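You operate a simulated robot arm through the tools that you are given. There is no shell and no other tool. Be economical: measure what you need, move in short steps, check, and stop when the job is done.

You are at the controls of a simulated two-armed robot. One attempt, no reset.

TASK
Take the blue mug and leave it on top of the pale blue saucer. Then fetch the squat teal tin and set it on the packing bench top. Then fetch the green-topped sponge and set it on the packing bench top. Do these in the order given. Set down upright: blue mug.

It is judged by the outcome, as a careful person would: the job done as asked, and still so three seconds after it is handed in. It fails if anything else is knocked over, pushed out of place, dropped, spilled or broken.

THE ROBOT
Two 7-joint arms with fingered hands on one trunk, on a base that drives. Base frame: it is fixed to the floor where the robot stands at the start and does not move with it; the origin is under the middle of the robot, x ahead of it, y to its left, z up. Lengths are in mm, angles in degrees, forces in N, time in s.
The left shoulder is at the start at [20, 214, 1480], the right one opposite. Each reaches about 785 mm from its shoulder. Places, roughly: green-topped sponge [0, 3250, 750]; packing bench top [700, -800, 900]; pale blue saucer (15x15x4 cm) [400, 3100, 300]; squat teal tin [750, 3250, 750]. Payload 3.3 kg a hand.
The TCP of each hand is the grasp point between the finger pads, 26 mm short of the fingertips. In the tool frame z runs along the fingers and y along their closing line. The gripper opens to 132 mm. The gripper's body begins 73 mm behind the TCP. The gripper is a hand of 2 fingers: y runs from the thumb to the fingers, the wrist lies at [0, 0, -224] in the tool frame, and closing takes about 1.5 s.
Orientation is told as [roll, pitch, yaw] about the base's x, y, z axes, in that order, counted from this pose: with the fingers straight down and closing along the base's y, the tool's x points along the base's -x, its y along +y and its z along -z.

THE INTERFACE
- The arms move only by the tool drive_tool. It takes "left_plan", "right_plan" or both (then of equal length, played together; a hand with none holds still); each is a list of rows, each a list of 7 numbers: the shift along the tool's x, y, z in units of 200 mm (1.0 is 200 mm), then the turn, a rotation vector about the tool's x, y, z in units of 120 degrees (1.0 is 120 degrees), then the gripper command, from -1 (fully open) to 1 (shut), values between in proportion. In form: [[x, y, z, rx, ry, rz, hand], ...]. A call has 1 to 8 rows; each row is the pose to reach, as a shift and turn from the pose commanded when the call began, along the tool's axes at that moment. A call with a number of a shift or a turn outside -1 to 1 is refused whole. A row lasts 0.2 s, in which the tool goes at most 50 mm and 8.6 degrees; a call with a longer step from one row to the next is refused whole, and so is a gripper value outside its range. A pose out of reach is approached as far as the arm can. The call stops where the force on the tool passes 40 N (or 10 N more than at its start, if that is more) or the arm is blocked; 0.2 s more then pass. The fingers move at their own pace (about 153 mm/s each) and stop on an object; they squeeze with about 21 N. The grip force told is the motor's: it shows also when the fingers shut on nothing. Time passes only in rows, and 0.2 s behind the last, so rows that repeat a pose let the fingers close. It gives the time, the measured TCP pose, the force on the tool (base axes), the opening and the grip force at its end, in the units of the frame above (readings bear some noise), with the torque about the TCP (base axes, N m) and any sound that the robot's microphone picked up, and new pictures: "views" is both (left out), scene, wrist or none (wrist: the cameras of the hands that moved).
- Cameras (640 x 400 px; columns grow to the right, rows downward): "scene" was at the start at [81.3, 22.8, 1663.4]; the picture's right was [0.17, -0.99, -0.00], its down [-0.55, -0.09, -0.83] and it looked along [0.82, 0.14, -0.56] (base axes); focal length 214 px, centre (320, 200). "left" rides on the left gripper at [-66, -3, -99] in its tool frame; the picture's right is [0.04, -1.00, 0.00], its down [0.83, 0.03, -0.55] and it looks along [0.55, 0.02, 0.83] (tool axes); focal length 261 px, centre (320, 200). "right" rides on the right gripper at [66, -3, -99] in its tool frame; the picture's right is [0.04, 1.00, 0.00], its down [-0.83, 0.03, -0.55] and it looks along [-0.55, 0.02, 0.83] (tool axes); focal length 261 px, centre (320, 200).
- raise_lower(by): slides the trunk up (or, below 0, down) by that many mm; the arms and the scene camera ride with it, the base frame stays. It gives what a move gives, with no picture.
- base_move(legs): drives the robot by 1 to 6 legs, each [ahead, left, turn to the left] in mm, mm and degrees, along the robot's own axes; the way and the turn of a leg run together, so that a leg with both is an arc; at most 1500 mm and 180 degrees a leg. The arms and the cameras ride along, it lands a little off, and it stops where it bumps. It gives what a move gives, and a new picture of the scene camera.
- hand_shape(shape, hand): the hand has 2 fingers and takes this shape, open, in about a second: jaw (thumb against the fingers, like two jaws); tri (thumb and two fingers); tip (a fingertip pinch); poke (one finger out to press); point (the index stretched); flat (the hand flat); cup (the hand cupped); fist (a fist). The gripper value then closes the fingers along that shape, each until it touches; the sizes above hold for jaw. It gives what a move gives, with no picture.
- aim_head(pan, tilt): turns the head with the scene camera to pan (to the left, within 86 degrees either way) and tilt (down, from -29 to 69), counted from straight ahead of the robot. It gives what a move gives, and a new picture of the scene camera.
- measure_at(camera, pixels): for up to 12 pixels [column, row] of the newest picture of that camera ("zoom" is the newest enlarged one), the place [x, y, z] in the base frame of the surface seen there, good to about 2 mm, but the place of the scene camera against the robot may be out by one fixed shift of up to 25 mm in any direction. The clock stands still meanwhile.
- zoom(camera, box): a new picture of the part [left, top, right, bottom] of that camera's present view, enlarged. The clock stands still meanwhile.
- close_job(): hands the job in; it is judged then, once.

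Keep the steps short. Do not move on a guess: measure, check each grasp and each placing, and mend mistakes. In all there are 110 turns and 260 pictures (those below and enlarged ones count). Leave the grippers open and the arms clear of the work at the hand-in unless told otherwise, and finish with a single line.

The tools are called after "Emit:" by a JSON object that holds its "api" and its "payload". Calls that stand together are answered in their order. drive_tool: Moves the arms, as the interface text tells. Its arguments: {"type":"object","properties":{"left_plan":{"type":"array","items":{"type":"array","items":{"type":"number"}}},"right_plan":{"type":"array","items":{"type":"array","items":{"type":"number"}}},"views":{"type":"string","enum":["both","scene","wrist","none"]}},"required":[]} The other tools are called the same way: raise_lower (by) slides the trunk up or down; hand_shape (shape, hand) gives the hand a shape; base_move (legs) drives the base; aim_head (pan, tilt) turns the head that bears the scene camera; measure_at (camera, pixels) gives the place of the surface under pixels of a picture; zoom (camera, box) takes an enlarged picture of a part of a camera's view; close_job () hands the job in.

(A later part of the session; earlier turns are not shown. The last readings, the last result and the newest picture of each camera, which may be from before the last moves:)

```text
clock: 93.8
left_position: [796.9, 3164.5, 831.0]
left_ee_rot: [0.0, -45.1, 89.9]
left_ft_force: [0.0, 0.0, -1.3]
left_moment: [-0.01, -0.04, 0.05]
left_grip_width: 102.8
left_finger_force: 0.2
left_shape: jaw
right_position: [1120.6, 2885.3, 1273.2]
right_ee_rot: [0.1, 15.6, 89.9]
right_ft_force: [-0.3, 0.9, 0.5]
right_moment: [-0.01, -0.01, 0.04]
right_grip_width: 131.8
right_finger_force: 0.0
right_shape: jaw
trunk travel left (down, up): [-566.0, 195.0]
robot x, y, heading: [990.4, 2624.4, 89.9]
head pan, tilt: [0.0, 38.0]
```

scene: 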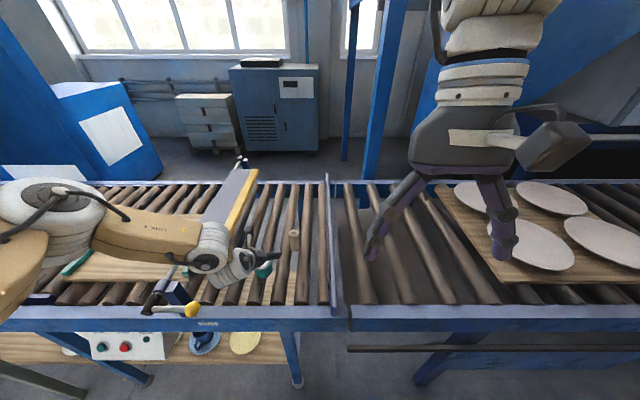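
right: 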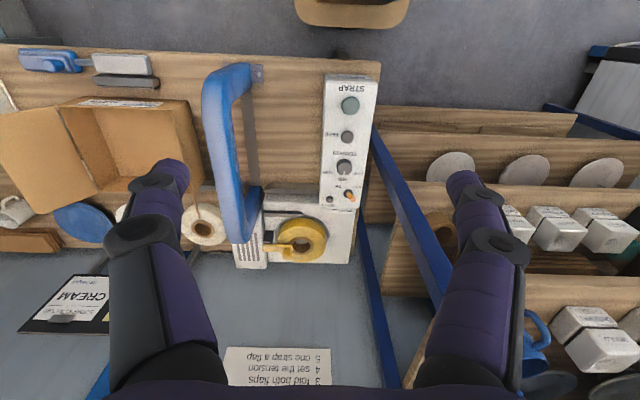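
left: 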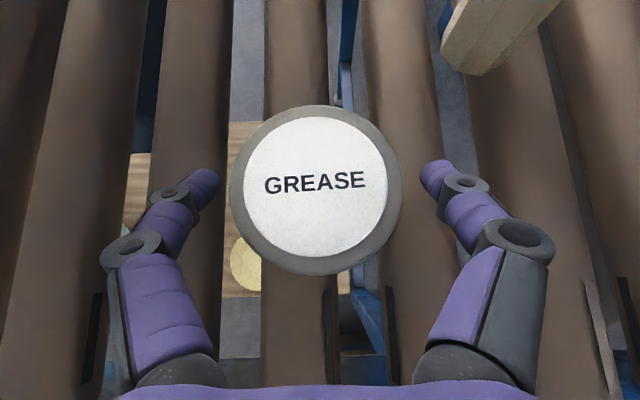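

Aligned. Close.

Emit:
{"api": "drive_tool", "payload": {"left_plan": [[0, 0, 0, 0, 0, 0, -0.2], [0, 0, 0, 0, 0, 0, 0.1], [0, 0, 0, 0, 0, 0, 0.5], [0, 0, 0, 0, 0, 0, 1], [0, 0, 0, 0, 0, 0, 1], [0, 0, 0, 0, 0, 0, 1]], "views": "none"}}

Emit:
{"api": "raise_lower", "payload": {"by": 150}}

Emit:
{"api": "drive_tool", "payload": {"left_plan": [[0, 0, 0, 0, 0, 0, 1]], "views": "both"}}

```text
clock: 95.2
left_position: [797.0, 3163.9, 831.6]
left_ee_rot: [0.0, -45.1, 89.9]
left_ft_force: [0.2, 0.1, 0.0]
left_moment: [0.01, -0.02, 0.02]
left_grip_width: 50.6
left_finger_force: 21.1
left_shape: jaw
right_position: [1119.9, 2885.2, 1270.8]
right_ee_rot: [0.0, 15.6, 89.9]
right_ft_force: [-1.0, 0.8, 0.4]
right_moment: [0.02, -0.02, -0.01]
right_grip_width: 132.0
right_finger_force: 0.2
right_shape: jaw
trunk travel left (down, up): [-566.0, 195.0]
robot x, y, heading: [992.0, 2625.4, 90.2]
head pan, tilt: [0.0, 38.0]
```

```text
clock: 97.0
left_position: [797.6, 3165.3, 982.4]
left_ee_rot: [0.0, -45.0, 89.9]
left_ft_force: [-0.1, 0.2, -3.0]
left_moment: [0.0, 0.03, 0.01]
left_grip_width: 50.1
left_finger_force: 20.5
left_shape: jaw
right_position: [1119.8, 2885.1, 1423.3]
right_ee_rot: [-0.1, 15.6, 89.9]
right_ft_force: [0.1, 0.4, 0.1]
right_moment: [0.02, 0.0, -0.01]
right_grip_width: 132.1
right_finger_force: 0.0
right_shape: jaw
trunk travel left (down, up): [-716.0, 45.0]
robot x, y, heading: [987.7, 2628.9, 89.8]
head pan, tilt: [0.0, 38.0]
```

```text
clock: 97.3
left_position: [797.2, 3165.8, 982.3]
left_ee_rot: [0.0, -45.1, 89.9]
left_ft_force: [-0.6, 0.0, -3.0]
left_moment: [0.04, 0.01, -0.02]
left_grip_width: 50.3
left_finger_force: 21.4
left_shape: jaw
right_position: [1120.9, 2884.1, 1423.3]
right_ee_rot: [-0.1, 15.5, 89.9]
right_ft_force: [0.2, 0.1, 0.2]
right_moment: [-0.01, 0.05, -0.01]
right_grip_width: 132.1
right_finger_force: 0.0
right_shape: jaw
trunk travel left (down, up): [-716.0, 45.0]
robot x, y, heading: [989.8, 2627.6, 90.0]
head pan, tilt: [0.0, 38.0]
```

scene: 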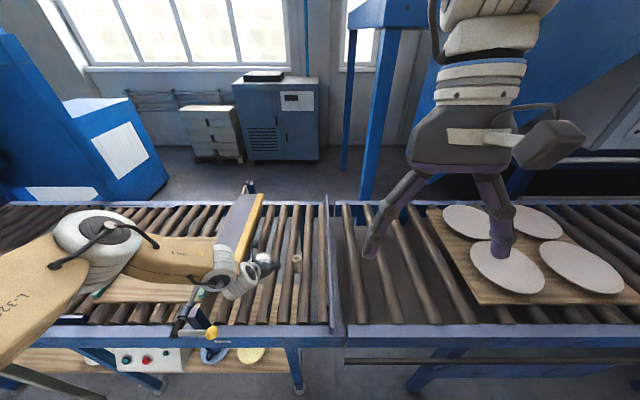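
left: 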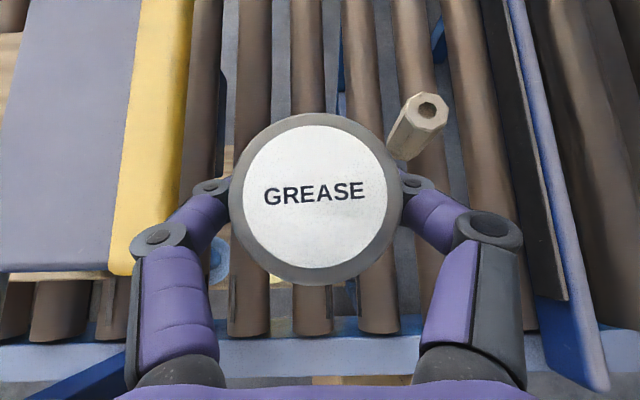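

Tin firmly held (50 mm, 21 N). Now back off 300, turn left to face -x, drive ahead to x≈-250, then turn to face -y.

Emit:
{"api": "base_move", "payload": {"legs": [[-300, 0, 0], [0, 0, 90], [1240, 0, 0]]}}

Emit:
{"api": "base_move", "payload": {"legs": [[0, 0, 90]]}}

```text
clock: 109.2
left_position: [-799.4, 2092.8, 982.0]
left_ee_rot: [0.0, -45.0, -178.9]
left_ft_force: [1.0, 0.7, -2.3]
left_moment: [-0.02, -0.01, 0.03]
left_grip_width: 49.8
left_finger_force: 20.8
left_shape: jaw
right_position: [-527.6, 2422.1, 1423.2]
right_ee_rot: [0.0, 15.6, -178.8]
right_ft_force: [0.6, 0.9, -0.2]
right_moment: [0.01, -0.01, -0.02]
right_grip_width: 132.0
right_finger_force: 0.0
right_shape: jaw
trunk travel left (down, up): [-716.0, 45.0]
robot x, y, heading: [-265.0, 2298.9, -178.7]
head pan, tilt: [0.0, 38.0]
```

scene: 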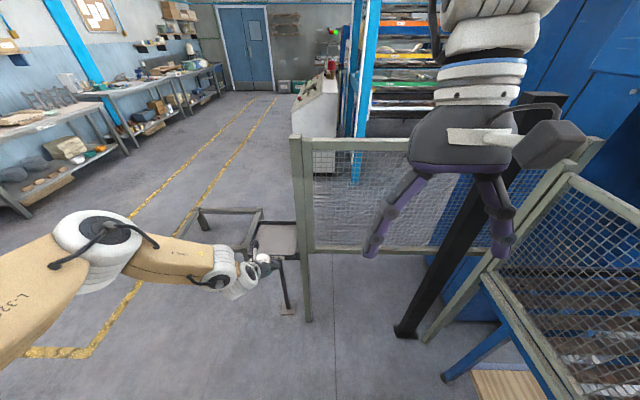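

```text
clock: 113.4
left_position: [-73.8, 1758.8, 984.0]
left_ee_rot: [0.1, -45.1, -90.1]
left_ft_force: [0.1, -0.3, -2.5]
left_moment: [0.02, -0.01, 0.01]
left_grip_width: 49.6
left_finger_force: 20.7
left_shape: jaw
right_position: [-396.7, 2038.5, 1424.4]
right_ee_rot: [0.1, 15.6, -90.0]
right_ft_force: [-0.1, 0.1, 0.1]
right_moment: [0.0, 0.0, 0.01]
right_grip_width: 132.1
right_finger_force: 0.0
right_shape: jaw
trunk travel left (down, up): [-716.0, 45.0]
robot x, y, heading: [-265.9, 2293.7, -90.3]
head pan, tilt: [0.0, 38.0]
```

scene: 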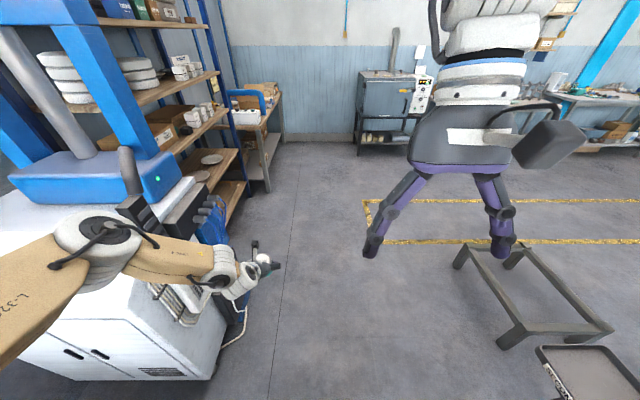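

Check distances to the low frame on the right and the cart on the left before driving on.

Emit:
{"api": "measure_at", "payload": {"camera": "scene", "pixels": [[460, 262], [497, 345], [520, 243], [200, 240], [235, 335], [150, 190], [100, 245], [265, 190], [545, 350]]}}

```text
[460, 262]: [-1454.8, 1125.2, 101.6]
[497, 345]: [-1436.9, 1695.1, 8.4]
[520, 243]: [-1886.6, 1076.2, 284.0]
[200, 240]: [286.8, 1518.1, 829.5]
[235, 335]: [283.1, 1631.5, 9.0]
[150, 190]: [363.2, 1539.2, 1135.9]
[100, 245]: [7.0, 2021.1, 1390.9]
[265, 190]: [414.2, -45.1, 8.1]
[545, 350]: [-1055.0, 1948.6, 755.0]
```

Clear both sides. Drive 2490 mm along -y, drifting to x≈-480, then turn left to face the bench.

Emit:
{"api": "base_move", "payload": {"legs": [[1300, -140, 0], [1250, -80, 0], [0, 0, 90]]}}

Emit:
{"api": "aim_head", "payload": {"pan": -10, "tilt": 32}}

```text
clock: 129.8
left_position: [36.7, -61.1, 983.2]
left_ee_rot: [0.0, -45.1, 1.7]
left_ft_force: [0.7, -0.9, -2.4]
left_moment: [-0.01, 0.02, 0.01]
left_grip_width: 49.0
left_finger_force: 20.9
left_shape: jaw
right_position: [-231.8, -392.2, 1423.4]
right_ee_rot: [0.0, 15.6, 1.7]
right_ft_force: [0.8, 0.1, 0.5]
right_moment: [-0.04, -0.01, -0.01]
right_grip_width: 131.9
right_finger_force: 0.0
right_shape: jaw
trunk travel left (down, up): [-716.0, 45.0]
robot x, y, heading: [-491.0, -267.0, 1.6]
head pan, tilt: [0.0, 38.0]
```

scene: 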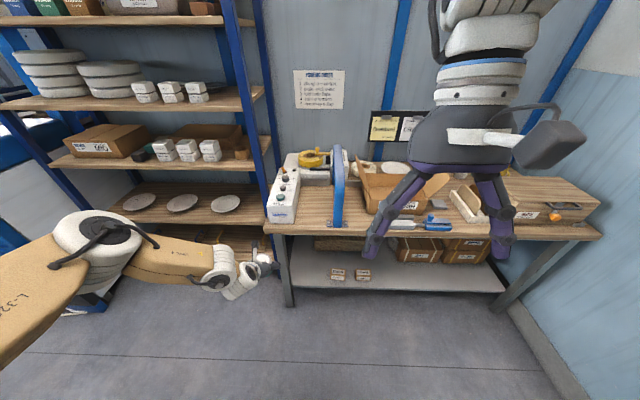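

```text
clock: 130.6
left_position: [35.7, -61.3, 982.5]
left_ee_rot: [0.0, -45.1, 1.6]
left_ft_force: [0.5, 0.1, -2.2]
left_moment: [0.02, -0.02, 0.01]
left_grip_width: 48.9
left_finger_force: 21.2
left_shape: jaw
right_position: [-231.3, -392.9, 1422.8]
right_ee_rot: [-0.1, 15.6, 1.7]
right_ft_force: [0.3, -0.3, -0.8]
right_moment: [-0.01, -0.02, -0.02]
right_grip_width: 132.1
right_finger_force: 0.0
right_shape: jaw
trunk travel left (down, up): [-716.0, 45.0]
robot x, y, heading: [-494.1, -269.0, 1.7]
head pan, tilt: [-10.0, 32.0]
```

scene: 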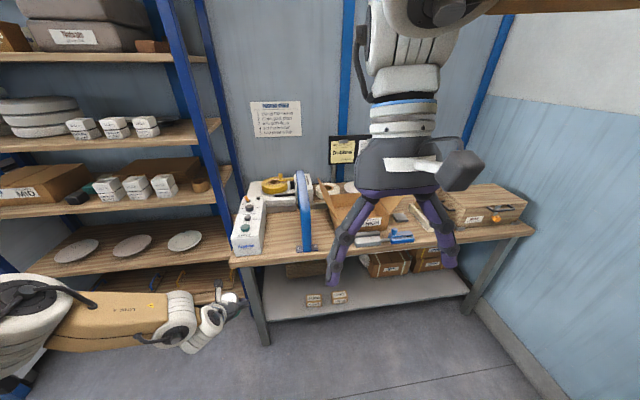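

Zoom on the bench to find a free spot for the tin and measure.

Emit:
{"api": "zoom", "payload": {"camera": "scene", "box": [220, 160, 540, 360]}}

Emit:
{"api": "measure_at", "payload": {"camera": "scene", "pixels": [[280, 240], [266, 235], [296, 235], [280, 215], [280, 252], [300, 245], [306, 180], [325, 235], [440, 235], [505, 225], [470, 215], [320, 250]]}}

```text
2.00 times, centred on (380, 260) of scene
```

zoom: 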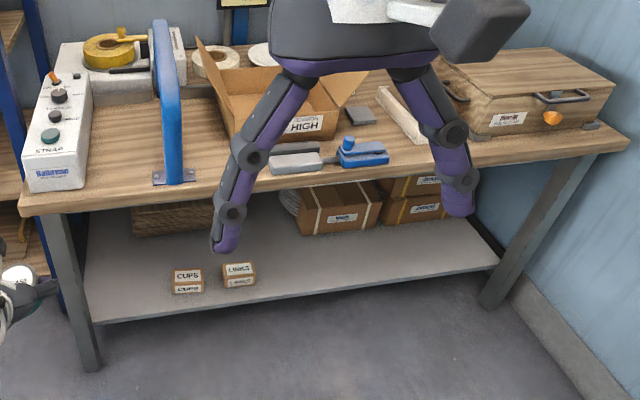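

```text
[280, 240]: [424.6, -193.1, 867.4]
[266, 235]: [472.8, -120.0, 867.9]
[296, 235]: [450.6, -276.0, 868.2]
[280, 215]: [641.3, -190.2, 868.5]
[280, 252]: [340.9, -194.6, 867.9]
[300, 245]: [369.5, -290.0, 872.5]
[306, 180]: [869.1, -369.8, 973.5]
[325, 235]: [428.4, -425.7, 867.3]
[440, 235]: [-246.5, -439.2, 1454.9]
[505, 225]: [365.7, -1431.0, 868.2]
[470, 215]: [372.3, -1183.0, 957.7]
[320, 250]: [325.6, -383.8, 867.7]
```

Free wood between the strap console (y>-100) and the clamp (y<-290), at the front edge: I'll set the tin at ≈(400,-200). Drive closer, leaving the hand above and just before it.

Emit:
{"api": "base_move", "payload": {"legs": [[250, -148, -1.7]]}}

Emit:
{"api": "drive_tool", "payload": {"left_plan": [[0, 0, 0, 0, 0, 0, 1]], "views": "wrist"}}

```text
clock: 132.6
left_position: [294.9, -223.7, 982.1]
left_ee_rot: [0.0, -45.0, -0.1]
left_ft_force: [0.9, -0.1, -1.7]
left_moment: [0.02, 0.0, 0.0]
left_grip_width: 48.9
left_finger_force: 21.0
left_shape: jaw
right_position: [14.7, -547.2, 1422.6]
right_ee_rot: [0.1, 15.6, -0.1]
right_ft_force: [-0.3, -1.0, -0.7]
right_moment: [-0.01, 0.0, -0.01]
right_grip_width: 131.9
right_finger_force: 0.1
right_shape: jaw
trunk travel left (down, up): [-716.0, 45.0]
robot x, y, heading: [-243.3, -413.6, -0.1]
head pan, tilt: [-10.0, 32.0]
```

scene: 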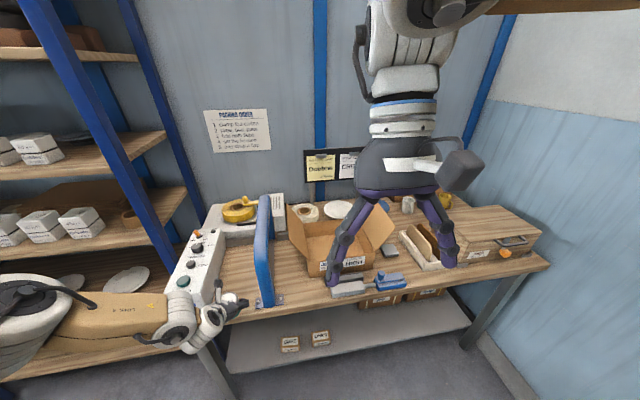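

```text
clock: 132.9
left_position: [293.9, -222.6, 982.6]
left_ee_rot: [0.0, -45.0, -0.2]
left_ft_force: [0.7, -0.3, -2.2]
left_moment: [-0.01, 0.0, 0.03]
left_grip_width: 49.2
left_finger_force: 21.2
left_shape: jaw
right_position: [13.8, -544.1, 1423.2]
right_ee_rot: [-0.2, 15.6, -0.2]
right_ft_force: [0.3, 0.0, 0.1]
right_moment: [-0.03, -0.03, 0.03]
right_grip_width: 131.9
right_finger_force: 0.0
right_shape: jaw
trunk travel left (down, up): [-716.0, 45.0]
robot x, y, heading: [-246.0, -411.8, -0.1]
head pan, tilt: [-10.0, 32.0]
```

left: 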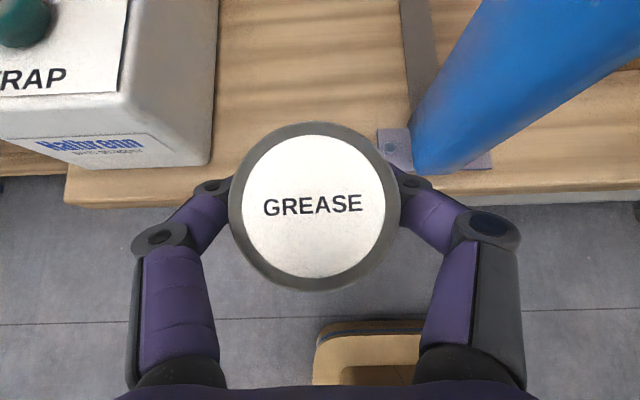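

Emit:
{"api": "measure_at", "payload": {"camera": "left", "pixels": [[215, 80], [205, 160], [215, 195], [378, 132], [380, 155], [405, 60], [300, 60], [240, 130], [314, 126], [318, 290], [231, 205], [399, 205]]}}

```text
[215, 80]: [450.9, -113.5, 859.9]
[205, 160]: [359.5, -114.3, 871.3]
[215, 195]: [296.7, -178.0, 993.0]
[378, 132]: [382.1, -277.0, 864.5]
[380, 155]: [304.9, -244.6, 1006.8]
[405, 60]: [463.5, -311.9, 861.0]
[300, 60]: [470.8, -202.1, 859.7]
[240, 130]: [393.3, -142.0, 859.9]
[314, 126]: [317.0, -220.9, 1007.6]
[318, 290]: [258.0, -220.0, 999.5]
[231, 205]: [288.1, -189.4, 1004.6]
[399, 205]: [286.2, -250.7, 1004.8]
```

Free strip is y -114…-275; lid shows the tin tipped ≈7° (far side up). Move base 100 ahead and 27 left, tip the hand 7° to level the tin.

Emit:
{"api": "base_move", "payload": {"legs": [[100, 27, 0]]}}

Emit:
{"api": "drive_tool", "payload": {"left_plan": [[0, 0, 0, 0, 0.058, 0, 1], [0, 0, 0, 0, 0.058, 0, 1]], "views": "wrist"}}

Emit:
{"api": "measure_at", "payload": {"camera": "left", "pixels": [[314, 128], [318, 288], [233, 205], [397, 205], [205, 200], [410, 190], [440, 190], [180, 200]]}}

```text
clock: 134.1
left_position: [395.2, -196.6, 982.5]
left_ee_rot: [0.0, -44.9, -0.1]
left_ft_force: [0.4, -0.5, -1.8]
left_moment: [-0.04, -0.02, 0.0]
left_grip_width: 49.0
left_finger_force: 21.2
left_shape: jaw
right_position: [117.0, -518.9, 1423.4]
right_ee_rot: [0.0, 15.6, 0.0]
right_ft_force: [0.2, -0.3, -0.1]
right_moment: [0.03, -0.01, -0.03]
right_grip_width: 131.5
right_finger_force: 0.0
right_shape: jaw
trunk travel left (down, up): [-716.0, 45.0]
robot x, y, heading: [-139.8, -385.2, -0.3]
head pan, tilt: [-10.0, 32.0]
```

scene: 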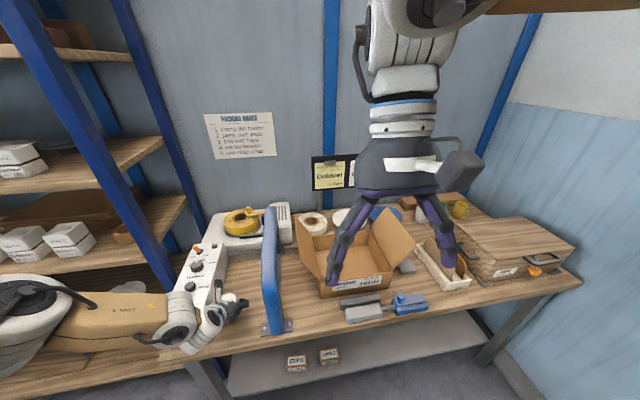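

```text
clock: 134.7
left_position: [396.0, -195.8, 982.7]
left_ee_rot: [0.0, -38.0, 0.0]
left_ft_force: [0.1, 0.5, -1.7]
left_moment: [0.0, 0.03, 0.0]
left_grip_width: 48.9
left_finger_force: 20.6
left_shape: jaw
right_position: [116.5, -518.8, 1423.8]
right_ee_rot: [0.1, 15.6, 0.1]
right_ft_force: [0.5, 0.0, -0.2]
right_moment: [-0.01, 0.0, -0.03]
right_grip_width: 131.8
right_finger_force: 0.0
right_shape: jaw
trunk travel left (down, up): [-716.0, 45.0]
robot x, y, heading: [-143.0, -386.7, -0.2]
head pan, tilt: [-10.0, 32.0]
```

left: 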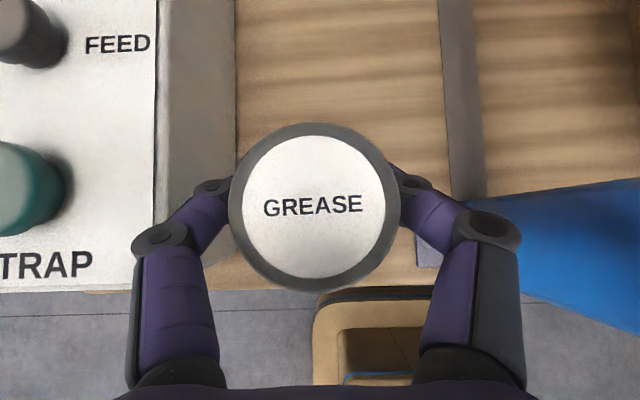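

```text
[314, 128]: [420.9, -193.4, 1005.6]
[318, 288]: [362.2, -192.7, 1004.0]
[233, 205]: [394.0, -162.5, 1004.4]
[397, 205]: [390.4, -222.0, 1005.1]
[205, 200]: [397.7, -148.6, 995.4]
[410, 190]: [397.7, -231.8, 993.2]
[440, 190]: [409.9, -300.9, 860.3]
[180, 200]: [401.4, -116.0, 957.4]
```

Level now (lid 1004–1006), centre (391,-193). Lower the trunk 80 mm, then small steps.

Emit:
{"api": "raise_lower", "payload": {"by": -80}}

Emit:
{"api": "drive_tool", "payload": {"left_plan": [[0.0123, 0, 0.0158, 0, 0, 0, 1], [0.0123, 0, 0.0158, 0, 0, 0, 1]], "views": "wrist"}}

```text
clock: 135.9
left_position: [393.9, -195.2, 902.0]
left_ee_rot: [0.0, -38.1, -0.2]
left_ft_force: [-1.0, 1.0, -2.4]
left_moment: [-0.01, -0.01, -0.04]
left_grip_width: 49.1
left_finger_force: 21.3
left_shape: jaw
right_position: [115.1, -519.4, 1343.7]
right_ee_rot: [0.0, 15.6, 0.0]
right_ft_force: [-0.3, 1.5, 0.4]
right_moment: [-0.01, 0.02, -0.01]
right_grip_width: 131.7
right_finger_force: 0.1
right_shape: jaw
trunk travel left (down, up): [-636.0, 125.0]
robot x, y, heading: [-143.5, -387.4, 0.0]
head pan, tilt: [-10.0, 32.0]
```

```text
clock: 136.5
left_position: [393.5, -195.6, 898.0]
left_ee_rot: [0.0, -38.2, -0.1]
left_ft_force: [0.9, 0.4, -2.6]
left_moment: [-0.02, 0.02, 0.02]
left_grip_width: 48.9
left_finger_force: 21.1
left_shape: jaw
right_position: [116.9, -519.3, 1342.8]
right_ee_rot: [0.0, 15.6, 0.0]
right_ft_force: [-0.9, 0.7, 0.4]
right_moment: [-0.04, -0.01, 0.0]
right_grip_width: 132.1
right_finger_force: 0.2
right_shape: jaw
trunk travel left (down, up): [-636.0, 125.0]
robot x, y, heading: [-147.3, -385.2, -0.2]
head pan, tilt: [-10.0, 32.0]
```

left: 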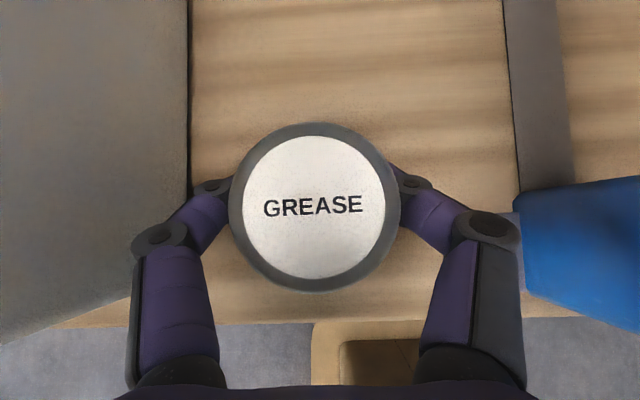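

Not yet touching. Continue in ~2 mm steps.

Emit:
{"api": "drive_tool", "payload": {"left_plan": [[0.0062, 0, 0.0079, 0, 0, 0, 1], [0.0062, 0, 0.0079, 0, 0, 0, 1]], "views": "none"}}

Emit:
{"api": "drive_tool", "payload": {"left_plan": [[0.0062, 0, 0.0079, 0, 0, 0, 1], [0.0062, 0, 0.0079, 0, 0, 0, 1]], "views": "none"}}

```text
clock: 137.1
left_position: [394.0, -195.9, 896.7]
left_ee_rot: [0.0, -38.1, -0.1]
left_ft_force: [0.3, -0.7, -2.0]
left_moment: [0.01, 0.0, 0.01]
left_grip_width: 48.7
left_finger_force: 21.1
left_shape: jaw
right_position: [116.6, -519.3, 1343.9]
right_ee_rot: [0.0, 15.5, 0.0]
right_ft_force: [0.1, 0.1, -0.1]
right_moment: [0.04, -0.01, -0.02]
right_grip_width: 131.8
right_finger_force: 0.1
right_shape: jaw
trunk travel left (down, up): [-636.0, 125.0]
robot x, y, heading: [-141.2, -389.5, -0.1]
head pan, tilt: [-10.0, 32.0]
```

```text
clock: 137.7
left_position: [395.8, -195.5, 894.6]
left_ee_rot: [0.0, -38.1, 0.0]
left_ft_force: [-0.7, -0.1, -1.7]
left_moment: [-0.02, -0.03, -0.04]
left_grip_width: 49.0
left_finger_force: 20.6
left_shape: jaw
right_position: [115.7, -519.8, 1344.0]
right_ee_rot: [0.1, 15.5, 0.0]
right_ft_force: [0.8, -0.1, 0.2]
right_moment: [-0.01, 0.02, 0.01]
right_grip_width: 131.8
right_finger_force: 0.1
right_shape: jaw
trunk travel left (down, up): [-636.0, 125.0]
robot x, y, heading: [-142.3, -384.0, 0.2]
head pan, tilt: [-10.0, 32.0]
```

Emit:
{"api": "drive_tool", "payload": {"left_plan": [[0.0062, 0, 0.0079, 0, 0, 0, 1], [0.0062, 0, 0.0079, 0, 0, 0, 1]], "views": "none"}}

Emit:
{"api": "drive_tool", "payload": {"left_plan": [[0.0062, 0, 0.0079, 0, 0, 0, 1], [0.0062, 0, 0.0079, 0, 0, 0, 1]], "views": "wrist"}}

Emit:
{"api": "measure_at", "payload": {"camera": "left", "pixels": [[314, 128], [318, 288], [233, 205], [397, 205], [300, 60]]}}

```text
clock: 138.3
left_position: [395.9, -195.4, 892.3]
left_ee_rot: [0.1, -38.1, -0.2]
left_ft_force: [-0.2, 0.4, 0.7]
left_moment: [0.02, -0.01, -0.04]
left_grip_width: 49.0
left_finger_force: 20.9
left_shape: jaw
right_position: [116.5, -519.6, 1342.7]
right_ee_rot: [0.0, 15.6, -0.1]
right_ft_force: [0.6, -0.9, -0.1]
right_moment: [-0.02, 0.02, 0.02]
right_grip_width: 131.8
right_finger_force: 0.1
right_shape: jaw
trunk travel left (down, up): [-636.0, 125.0]
robot x, y, heading: [-141.8, -390.3, -0.4]
head pan, tilt: [-10.0, 32.0]
```

```text
clock: 138.9
left_position: [394.3, -196.2, 891.8]
left_ee_rot: [0.0, -38.2, 0.0]
left_ft_force: [1.0, 0.4, 10.0]
left_moment: [0.1, -0.12, 0.01]
left_grip_width: 49.5
left_finger_force: 21.2
left_shape: jaw
right_position: [114.2, -519.4, 1342.6]
right_ee_rot: [-0.1, 15.6, 0.0]
right_ft_force: [0.2, 0.4, 0.9]
right_moment: [-0.01, -0.02, -0.01]
right_grip_width: 132.1
right_finger_force: 0.0
right_shape: jaw
trunk travel left (down, up): [-636.0, 125.0]
robot x, y, heading: [-142.2, -388.8, -0.0]
head pan, tilt: [-10.0, 32.0]
```

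left: 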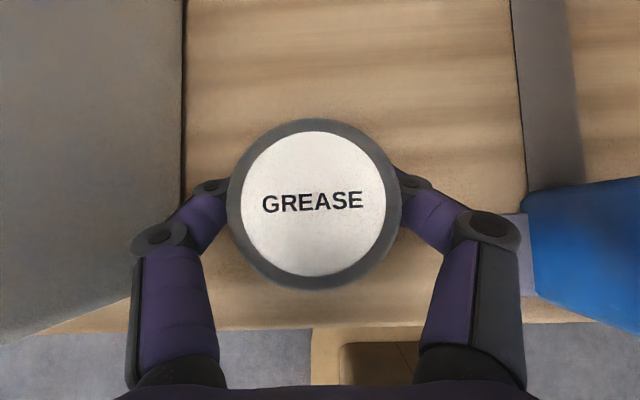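

```text
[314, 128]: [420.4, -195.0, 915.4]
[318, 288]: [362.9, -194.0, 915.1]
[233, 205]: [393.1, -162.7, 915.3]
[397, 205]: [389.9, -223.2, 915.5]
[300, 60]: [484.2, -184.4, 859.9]
```

Contact at 10 N, lid level at 915. Open the fingers modestly (to ~78) and retreat.

Emit:
{"api": "drive_tool", "payload": {"left_plan": [[0, 0, 0, 0, 0, 0, 0.15], [0, 0, 0, 0, 0, 0, 0], [0, 0, 0, 0, 0, 0, -0.18], [0, 0, 0, 0, 0, 0, -0.18]], "views": "none"}}

Emit:
{"api": "drive_tool", "payload": {"left_plan": [[-0.1, 0, -0.13, 0, 0, 0, -0.18], [-0.2, 0, -0.26, 0, 0, 0, -0.18], [-0.3, 0, -0.4, 0, 0, 0, -0.18], [-0.4, 0, -0.55, 0, 0, 0, -0.18]], "views": "both"}}

```text
clock: 139.9
left_position: [394.2, -195.7, 890.9]
left_ee_rot: [0.1, -38.1, -0.1]
left_ft_force: [0.2, -0.2, 0.5]
left_moment: [-0.02, 0.04, 0.0]
left_grip_width: 77.0
left_finger_force: 0.1
left_shape: jaw
right_position: [115.1, -519.3, 1343.5]
right_ee_rot: [0.0, 15.6, 0.0]
right_ft_force: [-1.4, -0.7, -0.7]
right_moment: [-0.02, -0.02, -0.01]
right_grip_width: 132.0
right_finger_force: 0.0
right_shape: jaw
trunk travel left (down, up): [-636.0, 125.0]
robot x, y, heading: [-141.5, -390.6, -0.4]
head pan, tilt: [-10.0, 32.0]
```

```text
clock: 140.9
left_position: [388.3, -195.9, 1028.9]
left_ee_rot: [0.0, -38.1, -0.1]
left_ft_force: [0.1, 0.0, 0.9]
left_moment: [-0.02, -0.05, 0.0]
left_grip_width: 77.4
left_finger_force: 0.0
left_shape: jaw
right_position: [115.0, -519.9, 1342.6]
right_ee_rot: [0.1, 15.7, -0.1]
right_ft_force: [0.2, -0.2, -0.8]
right_moment: [0.02, 0.0, 0.05]
right_grip_width: 131.6
right_finger_force: 0.1
right_shape: jaw
trunk travel left (down, up): [-636.0, 125.0]
robot x, y, heading: [-139.4, -386.9, -0.4]
head pan, tilt: [-10.0, 32.0]
```

scene: 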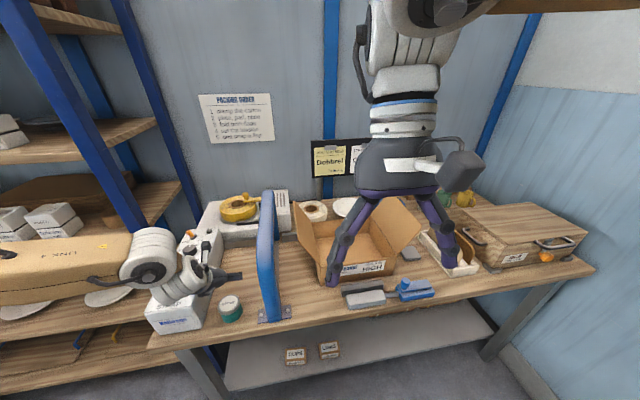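
left: 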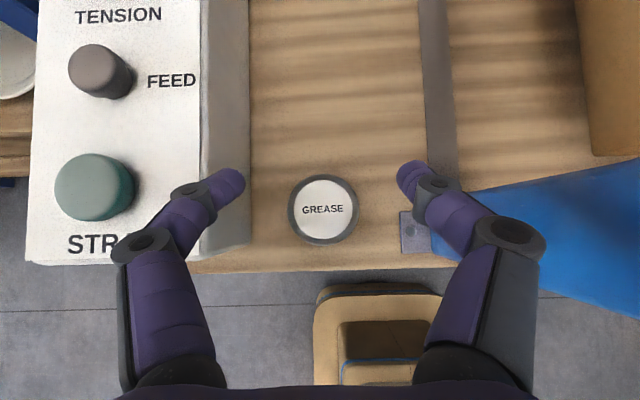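

Tin stands on the bench. Now go back for the sponge: back off, turn left, drive up +y.

Emit:
{"api": "base_move", "payload": {"legs": [[-340, 0, 0], [0, 0, 90], [1300, -100, 0], [1300, -100, 0]]}}

Emit:
{"api": "aim_head", "payload": {"pan": -15, "tilt": 35}}

```text
clock: 159.3
left_position: [-545.3, 2763.0, 1027.6]
left_ee_rot: [-0.1, -38.2, 91.3]
left_ft_force: [0.1, -0.2, -0.2]
left_moment: [-0.02, 0.01, -0.01]
left_grip_width: 77.2
left_finger_force: 0.0
left_shape: jaw
right_position: [-217.0, 2496.4, 1343.4]
right_ee_rot: [0.0, 15.7, 91.3]
right_ft_force: [0.0, -0.2, 0.5]
right_moment: [0.01, 0.01, 0.05]
right_grip_width: 131.9
right_finger_force: 0.0
right_shape: jaw
trunk travel left (down, up): [-636.0, 125.0]
robot x, y, heading: [-343.0, 2233.2, 91.6]
head pan, tilt: [-10.0, 32.0]
```

scene: 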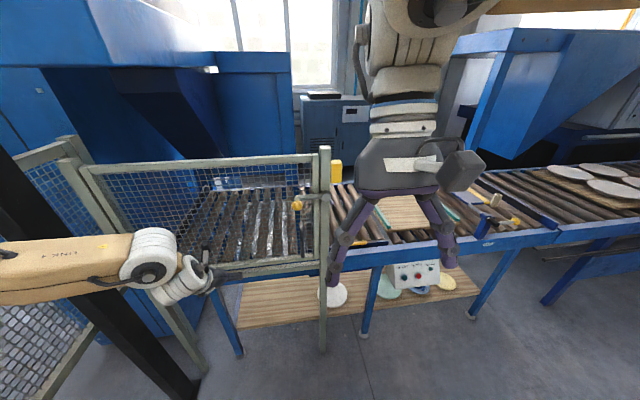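

```text
clock: 160.0
left_position: [-545.5, 2762.2, 1028.3]
left_ee_rot: [0.0, -38.1, 91.2]
left_ft_force: [0.1, 0.7, -0.2]
left_moment: [-0.02, 0.04, -0.01]
left_grip_width: 77.4
left_finger_force: 0.1
left_shape: jaw
right_position: [-216.6, 2496.4, 1343.0]
right_ee_rot: [-0.1, 15.6, 91.3]
right_ft_force: [1.0, -0.2, 0.1]
right_moment: [0.07, -0.03, 0.0]
right_grip_width: 131.7
right_finger_force: 0.0
right_shape: jaw
trunk travel left (down, up): [-636.0, 125.0]
robot x, y, heading: [-343.3, 2236.3, 91.3]
head pan, tilt: [-15.0, 35.0]
```

scene: 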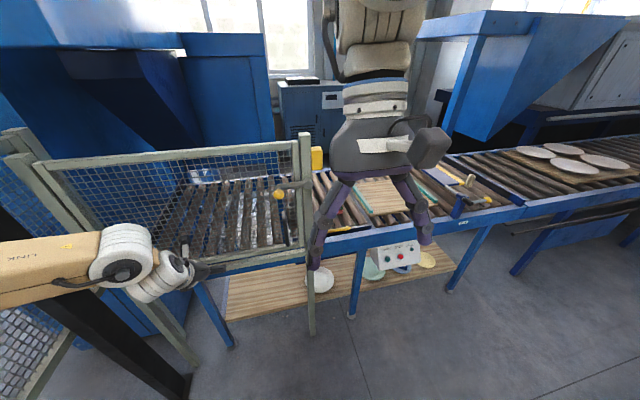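

The sponge is hidden behind the right hand. Slide right ≈540 mm (backing 60 mm for gate-lever clearance), then look.

Emit:
{"api": "base_move", "payload": {"legs": [[-60, 0, 0], [0, -540, -1.3]]}}

Emit:
{"api": "aim_head", "payload": {"pan": 18, "tilt": 35}}

```text
clock: 163.6
left_position: [1.9, 2711.4, 1028.2]
left_ee_rot: [0.1, -38.1, 89.9]
left_ft_force: [0.8, 0.7, -1.0]
left_moment: [-0.01, 0.04, 0.0]
left_grip_width: 77.4
left_finger_force: 0.1
left_shape: jaw
right_position: [325.1, 2437.7, 1342.5]
right_ee_rot: [0.0, 15.5, 90.0]
right_ft_force: [0.3, 0.0, 0.6]
right_moment: [-0.02, 0.01, 0.0]
right_grip_width: 131.9
right_finger_force: 0.1
right_shape: jaw
trunk travel left (down, up): [-636.0, 125.0]
robot x, y, heading: [194.5, 2177.7, 90.2]
head pan, tilt: [-15.0, 35.0]
```

scene: 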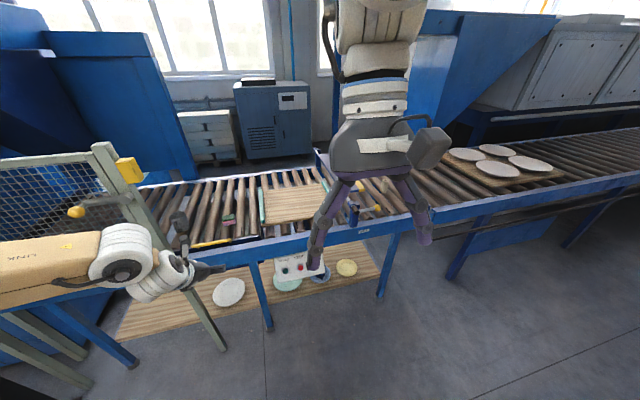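

```text
clock: 164.6
left_position: [0.7, 2710.9, 1029.3]
left_ee_rot: [0.0, -38.1, 89.8]
left_ft_force: [1.0, -0.3, 0.2]
left_moment: [-0.02, -0.01, 0.0]
left_grip_width: 77.3
left_finger_force: 0.2
left_shape: jaw
right_position: [323.5, 2438.3, 1343.1]
right_ee_rot: [0.0, 15.7, 89.9]
right_ft_force: [-0.2, -0.8, 0.5]
right_moment: [0.01, -0.02, -0.01]
right_grip_width: 132.1
right_finger_force: 0.0
right_shape: jaw
trunk travel left (down, up): [-636.0, 125.0]
robot x, y, heading: [193.7, 2181.0, 90.0]
head pan, tilt: [18.0, 35.0]
```

scene: 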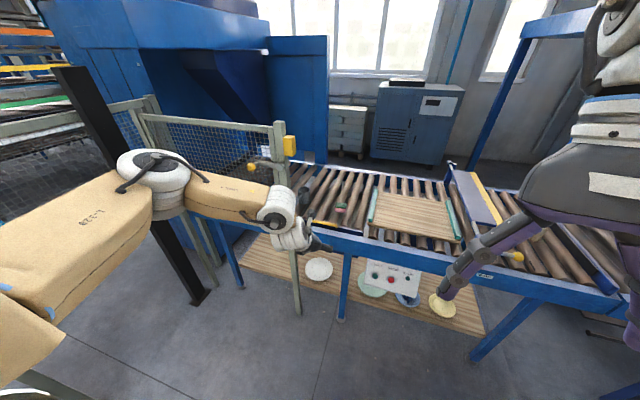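

Sponge at (340,207). Measure it and its surroundings closely.

Emit:
{"api": "zoom", "payload": {"camera": "scene", "box": [230, 110, 470, 260]}}

Emit:
{"api": "measure_at", "payload": {"camera": "scene", "pixels": [[340, 205], [340, 211], [360, 215], [278, 130], [278, 155], [290, 145], [252, 168], [345, 228], [160, 165], [175, 195], [240, 195], [303, 175]]}}

```text
2.67 times, centred on (350, 185) of scene
```

zoom: 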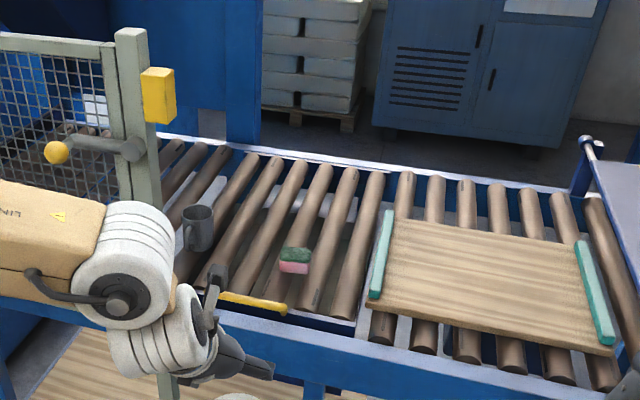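

```text
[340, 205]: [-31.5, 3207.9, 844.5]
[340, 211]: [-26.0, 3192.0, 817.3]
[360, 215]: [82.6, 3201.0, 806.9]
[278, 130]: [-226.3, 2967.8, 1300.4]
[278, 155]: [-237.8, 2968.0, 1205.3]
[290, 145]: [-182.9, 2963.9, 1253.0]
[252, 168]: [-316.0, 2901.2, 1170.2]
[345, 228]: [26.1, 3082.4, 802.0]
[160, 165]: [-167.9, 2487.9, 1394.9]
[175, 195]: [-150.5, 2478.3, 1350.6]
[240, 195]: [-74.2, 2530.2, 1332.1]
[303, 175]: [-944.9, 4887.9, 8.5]
```

Elbow would strike the gate post (x≈-170…-215, y 2968) if I approach with the arm bent. Instead: stretch the arm forward (170 mm, up 100) so the elbow stays back, and approach with the robot turned ≈15° left.

Emit:
{"api": "drive_tool", "payload": {"left_plan": [[-0.196, 0, 0.026, 0, -0.0116, 0, -0.5], [-0.392, 0, 0.052, 0, -0.0232, 0, -0.5], [-0.588, 0, 0.078, 0, -0.0348, 0, -0.5], [-0.784, 0, 0.104, 0, -0.0464, 0, -0.5], [-0.98, 0, 0.13, 0, -0.058, 0, -0.5], [-0.98, 0, 0.13, 0, -0.058, 0, -0.5]], "views": "scene"}}

```text
clock: 166.0
left_position: [1.1, 2882.7, 1127.8]
left_ee_rot: [0.0, -45.0, 89.8]
left_ft_force: [0.3, 0.4, -0.5]
left_moment: [0.02, -0.02, -0.02]
left_grip_width: 98.7
left_finger_force: 0.1
left_shape: jaw
right_position: [322.3, 2436.4, 1343.1]
right_ee_rot: [0.1, 15.5, 89.9]
right_ft_force: [-0.5, -0.7, 0.3]
right_moment: [0.0, -0.02, 0.0]
right_grip_width: 131.9
right_finger_force: 0.1
right_shape: jaw
trunk travel left (down, up): [-636.0, 125.0]
robot x, y, heading: [190.9, 2177.5, 89.8]
head pan, tilt: [18.0, 35.0]
```

scene: 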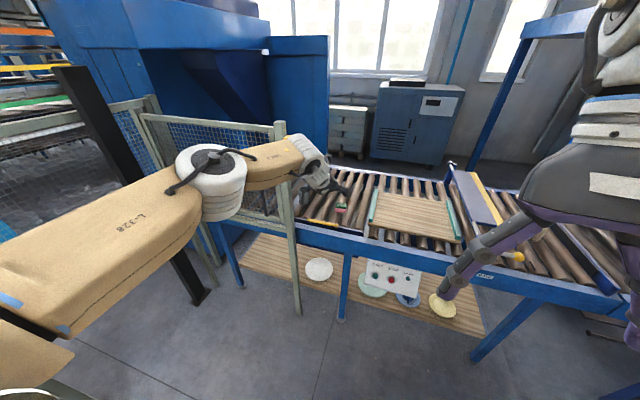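

Reached. Shift right 160, turn left 15°, then check.

Emit:
{"api": "base_move", "payload": {"legs": [[0, -158, 0], [0, 0, 15], [145, -39, 0]]}}

Emit:
{"api": "measure_at", "payload": {"camera": "scene", "pixels": [[215, 185], [235, 200], [260, 170], [290, 160]]}}

Emit:
{"api": "drive_tool", "payload": {"left_plan": [[0, 0, 0, 0, 0, 0, -0.5]], "views": "wrist"}}

```text
clock: 169.3
left_position: [-25.8, 2959.5, 1127.2]
left_ee_rot: [0.2, -45.0, 105.2]
left_ft_force: [-0.9, 0.5, 0.3]
left_moment: [0.0, 0.02, 0.01]
left_grip_width: 98.9
left_finger_force: 0.1
left_shape: jaw
right_position: [403.6, 2616.0, 1342.1]
right_ee_rot: [-0.1, 15.6, 105.2]
right_ft_force: [-0.3, -0.2, 0.6]
right_moment: [-0.05, 0.02, -0.01]
right_grip_width: 132.1
right_finger_force: 0.0
right_shape: jaw
trunk travel left (down, up): [-636.0, 125.0]
robot x, y, heading: [346.1, 2331.3, 105.0]
head pan, tilt: [18.0, 35.0]
```

scene: 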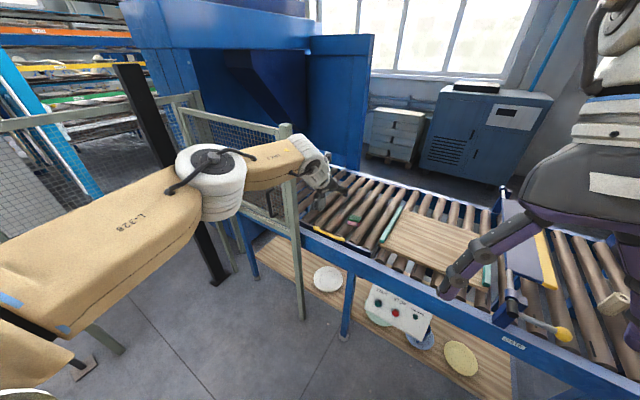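

```text
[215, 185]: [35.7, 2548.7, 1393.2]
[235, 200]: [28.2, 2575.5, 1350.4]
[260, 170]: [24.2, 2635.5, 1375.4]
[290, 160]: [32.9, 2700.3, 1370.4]
```

```text
clock: 169.7
left_position: [-25.8, 2958.8, 1128.3]
left_ee_rot: [0.1, -45.1, 105.1]
left_ft_force: [-0.4, 0.3, 0.0]
left_moment: [0.01, 0.0, 0.0]
left_grip_width: 98.5
left_finger_force: 0.0
left_shape: jaw
right_position: [404.6, 2614.1, 1343.1]
right_ee_rot: [0.1, 15.7, 105.2]
right_ft_force: [0.0, -0.2, -0.8]
right_moment: [-0.01, -0.01, 0.0]
right_grip_width: 131.9
right_finger_force: 0.1
right_shape: jaw
trunk travel left (down, up): [-636.0, 125.0]
robot x, y, heading: [348.3, 2333.7, 105.2]
head pan, tilt: [18.0, 35.0]
```

left: 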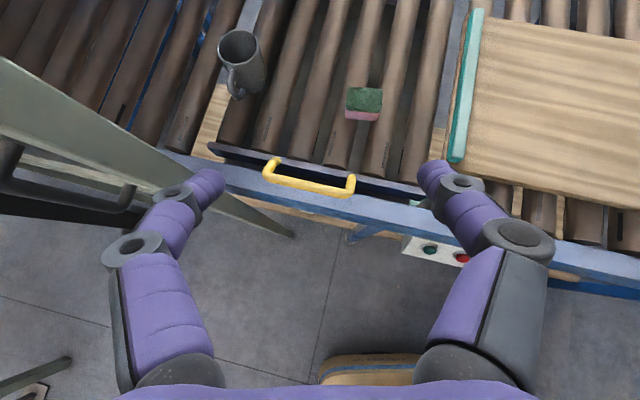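

Elbow now sits at x≈30, well away from the post. Measure sponge, grey mug and yellow handle from the wrist.

Emit:
{"api": "measure_at", "payload": {"camera": "left", "pixels": [[364, 98], [347, 88], [382, 90], [348, 109], [380, 111], [362, 117], [238, 85], [262, 70], [315, 185], [275, 160], [355, 150], [400, 100]]}}

Emit:
{"api": "zoom", "payload": {"camera": "left", "box": [280, 50, 440, 150]}}

```text
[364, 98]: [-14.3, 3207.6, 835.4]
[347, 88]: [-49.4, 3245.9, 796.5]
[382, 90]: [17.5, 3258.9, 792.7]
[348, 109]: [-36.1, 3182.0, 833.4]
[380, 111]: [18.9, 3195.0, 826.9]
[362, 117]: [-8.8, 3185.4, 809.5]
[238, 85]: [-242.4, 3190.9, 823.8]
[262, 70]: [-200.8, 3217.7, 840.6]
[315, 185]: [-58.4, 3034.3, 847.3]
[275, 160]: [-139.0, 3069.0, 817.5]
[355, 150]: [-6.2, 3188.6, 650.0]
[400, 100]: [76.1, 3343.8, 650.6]
```

```text
4.00 times, centred on (360, 100) of left
```

zoom: 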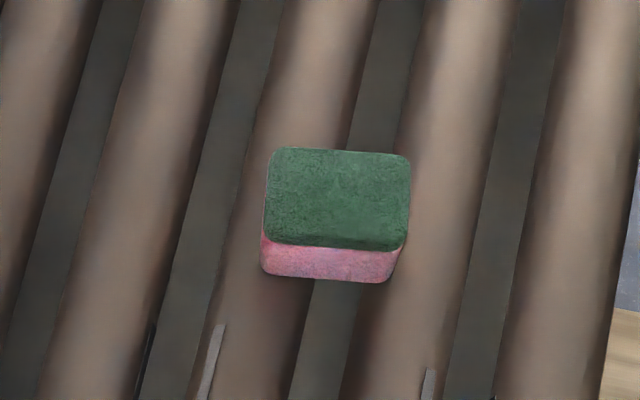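

Sponge centre (-14,3207), top z 835, about 60 mm wide along the hand's closing line. Drive in over it, then lower the trunk 230.

Emit:
{"api": "base_move", "payload": {"legs": [[236, -76, 0]]}}

Emit:
{"api": "raise_lower", "payload": {"by": -230}}

Emit:
{"api": "drive_tool", "payload": {"left_plan": [[0, 0, 0, 0, 0, 0, -0.5]], "views": "both"}}

```text
clock: 171.5
left_position: [-10.9, 3210.1, 1127.1]
left_ee_rot: [0.1, -45.0, 104.9]
left_ft_force: [-0.3, 0.6, -0.2]
left_moment: [-0.02, -0.01, 0.0]
left_grip_width: 98.7
left_finger_force: 0.0
left_shape: jaw
right_position: [416.0, 2865.1, 1343.1]
right_ee_rot: [0.1, 15.6, 105.1]
right_ft_force: [1.0, 0.5, 0.0]
right_moment: [-0.03, 0.02, 0.0]
right_grip_width: 132.1
right_finger_force: 0.1
right_shape: jaw
trunk travel left (down, up): [-636.0, 125.0]
robot x, y, heading: [356.5, 2578.8, 105.1]
head pan, tilt: [18.0, 35.0]
```

scene: 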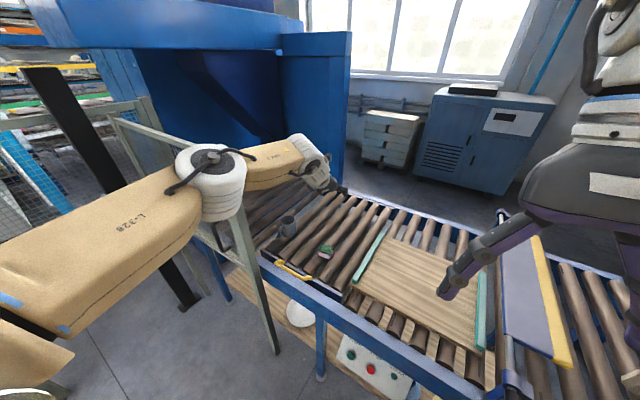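

```text
clock: 173.9
left_position: [-12.7, 3208.5, 898.1]
left_ee_rot: [0.1, -45.0, 105.0]
left_ft_force: [-0.2, 0.2, -0.5]
left_moment: [0.02, 0.04, 0.01]
left_grip_width: 98.7
left_finger_force: 0.1
left_shape: jaw
right_position: [415.3, 2863.0, 1113.3]
right_ee_rot: [0.1, 15.7, 105.1]
right_ft_force: [-0.1, 0.6, 0.4]
right_moment: [-0.01, -0.01, 0.01]
right_grip_width: 131.9
right_finger_force: 0.0
right_shape: jaw
trunk travel left (down, up): [-406.0, 355.0]
robot x, y, heading: [353.9, 2579.1, 104.9]
head pan, tilt: [18.0, 35.0]
```

```text
clock: 174.3
left_position: [-13.3, 3208.0, 898.9]
left_ee_rot: [-0.1, -45.0, 105.0]
left_ft_force: [0.4, 0.5, -0.8]
left_moment: [0.02, -0.02, -0.01]
left_grip_width: 98.8
left_finger_force: 0.1
left_shape: jaw
right_position: [416.3, 2863.9, 1113.8]
right_ee_rot: [0.1, 15.6, 105.0]
right_ft_force: [-0.4, -0.3, 0.1]
right_moment: [-0.01, 0.01, 0.01]
right_grip_width: 131.7
right_finger_force: 0.0
right_shape: jaw
trunk travel left (down, up): [-406.0, 355.0]
robot x, y, heading: [358.2, 2580.2, 105.1]
head pan, tilt: [18.0, 35.0]
```

scene: 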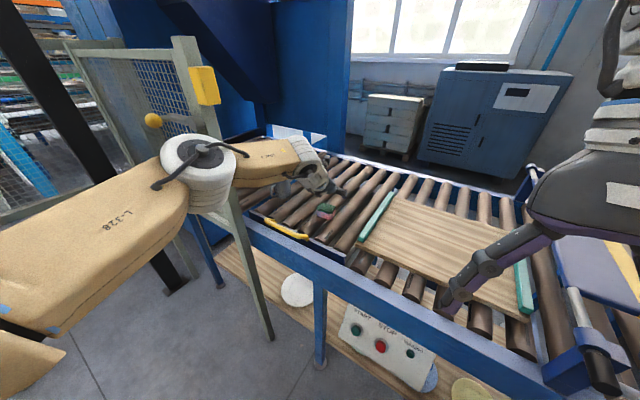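
left: 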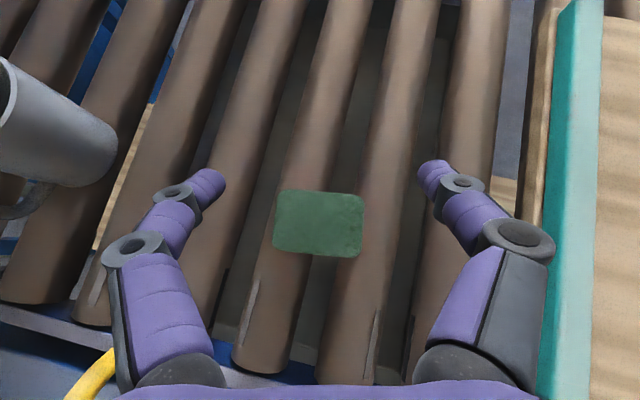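

Emit:
{"api": "measure_at", "payload": {"camera": "left", "pixels": [[318, 223], [276, 222], [362, 226], [318, 193], [318, 253], [100, 350], [90, 160], [545, 240]]}}

```text
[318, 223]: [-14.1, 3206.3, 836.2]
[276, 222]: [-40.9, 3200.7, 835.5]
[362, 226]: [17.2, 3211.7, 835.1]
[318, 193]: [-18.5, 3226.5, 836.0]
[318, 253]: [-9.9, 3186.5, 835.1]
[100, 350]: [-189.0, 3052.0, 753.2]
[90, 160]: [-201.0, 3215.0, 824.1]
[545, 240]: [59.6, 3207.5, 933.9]
```

Perfectly aligned. Lower 71 mm to z≈827 and close.

Emit:
{"api": "drive_tool", "payload": {"left_plan": [[0.1, 0, 0.1, 0, 0, 0, -0.5], [0.2, 0, 0.2, 0, 0, 0, -0.5], [0.25, 0, 0.25, 0, 0, 0, -0.5], [0.25, 0, 0.25, 0, 0, 0, -0.2], [0.25, 0, 0.25, 0, 0, 0, 0.3], [0.25, 0, 0.25, 0, 0, 0, 1], [0.25, 0, 0.25, 0, 0, 0, 1], [0.25, 0, 0.25, 0, 0, 0, 1]], "views": "wrist"}}

```text
clock: 176.1
left_position: [-11.8, 3210.5, 827.1]
left_ee_rot: [0.0, -45.0, 105.0]
left_ft_force: [-0.1, -0.6, 0.5]
left_moment: [0.01, 0.0, -0.02]
left_grip_width: 55.9
left_finger_force: 21.2
left_shape: jaw
right_position: [416.3, 2863.3, 1112.2]
right_ee_rot: [0.1, 15.6, 105.2]
right_ft_force: [0.2, -0.6, -0.1]
right_moment: [0.01, -0.01, 0.01]
right_grip_width: 131.7
right_finger_force: 0.0
right_shape: jaw
trunk travel left (down, up): [-406.0, 355.0]
robot x, y, heading: [356.3, 2582.0, 105.4]
head pan, tilt: [18.0, 35.0]
```

left: 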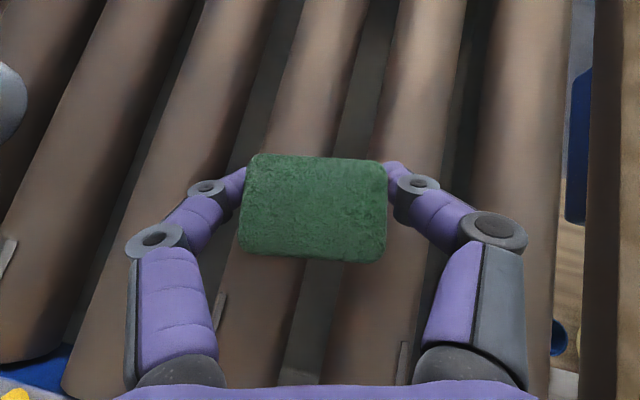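

Gripped at 56 mm, 21 N. Lift with the trunk by 300 and check.

Emit:
{"api": "raise_lower", "payload": {"by": 300}}

Emit:
{"api": "drive_tool", "payload": {"left_plan": [[0, 0, 0, 0, 0, 0, 1]], "views": "wrist"}}

```text
clock: 179.1
left_position: [-12.0, 3208.2, 1127.0]
left_ee_rot: [0.1, -44.9, 104.9]
left_ft_force: [0.3, -0.2, 0.8]
left_moment: [0.01, 0.03, 0.03]
left_grip_width: 55.8
left_finger_force: 21.0
left_shape: jaw
right_position: [417.3, 2864.1, 1412.2]
right_ee_rot: [0.0, 15.7, 105.1]
right_ft_force: [0.1, -0.4, 0.8]
right_moment: [-0.02, -0.03, 0.03]
right_grip_width: 131.9
right_finger_force: 0.1
right_shape: jaw
trunk travel left (down, up): [-706.0, 55.0]
robot x, y, heading: [354.6, 2582.6, 105.0]
head pan, tilt: [18.0, 35.0]
```

```text
clock: 179.5
left_position: [-12.2, 3210.0, 1126.4]
left_ee_rot: [0.1, -44.9, 105.1]
left_ft_force: [0.1, -0.2, -0.9]
left_moment: [0.01, -0.03, 0.01]
left_grip_width: 55.9
left_finger_force: 20.6
left_shape: jaw
right_position: [415.9, 2863.6, 1412.9]
right_ee_rot: [0.0, 15.6, 105.1]
right_ft_force: [0.2, 0.6, 0.1]
right_moment: [0.02, 0.0, -0.01]
right_grip_width: 132.2
right_finger_force: 0.0
right_shape: jaw
trunk travel left (down, up): [-706.0, 55.0]
robot x, y, heading: [356.0, 2578.8, 105.2]
head pan, tilt: [18.0, 35.0]
```

left: 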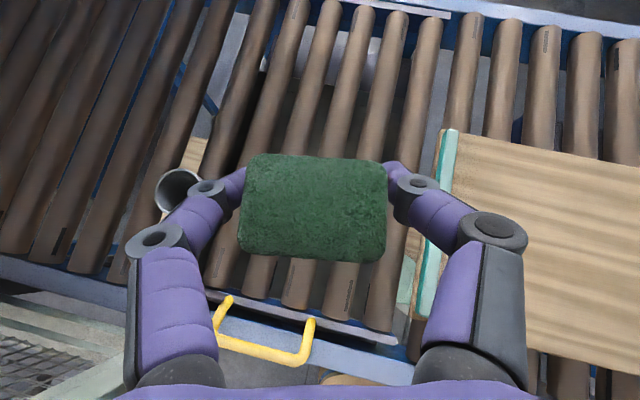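

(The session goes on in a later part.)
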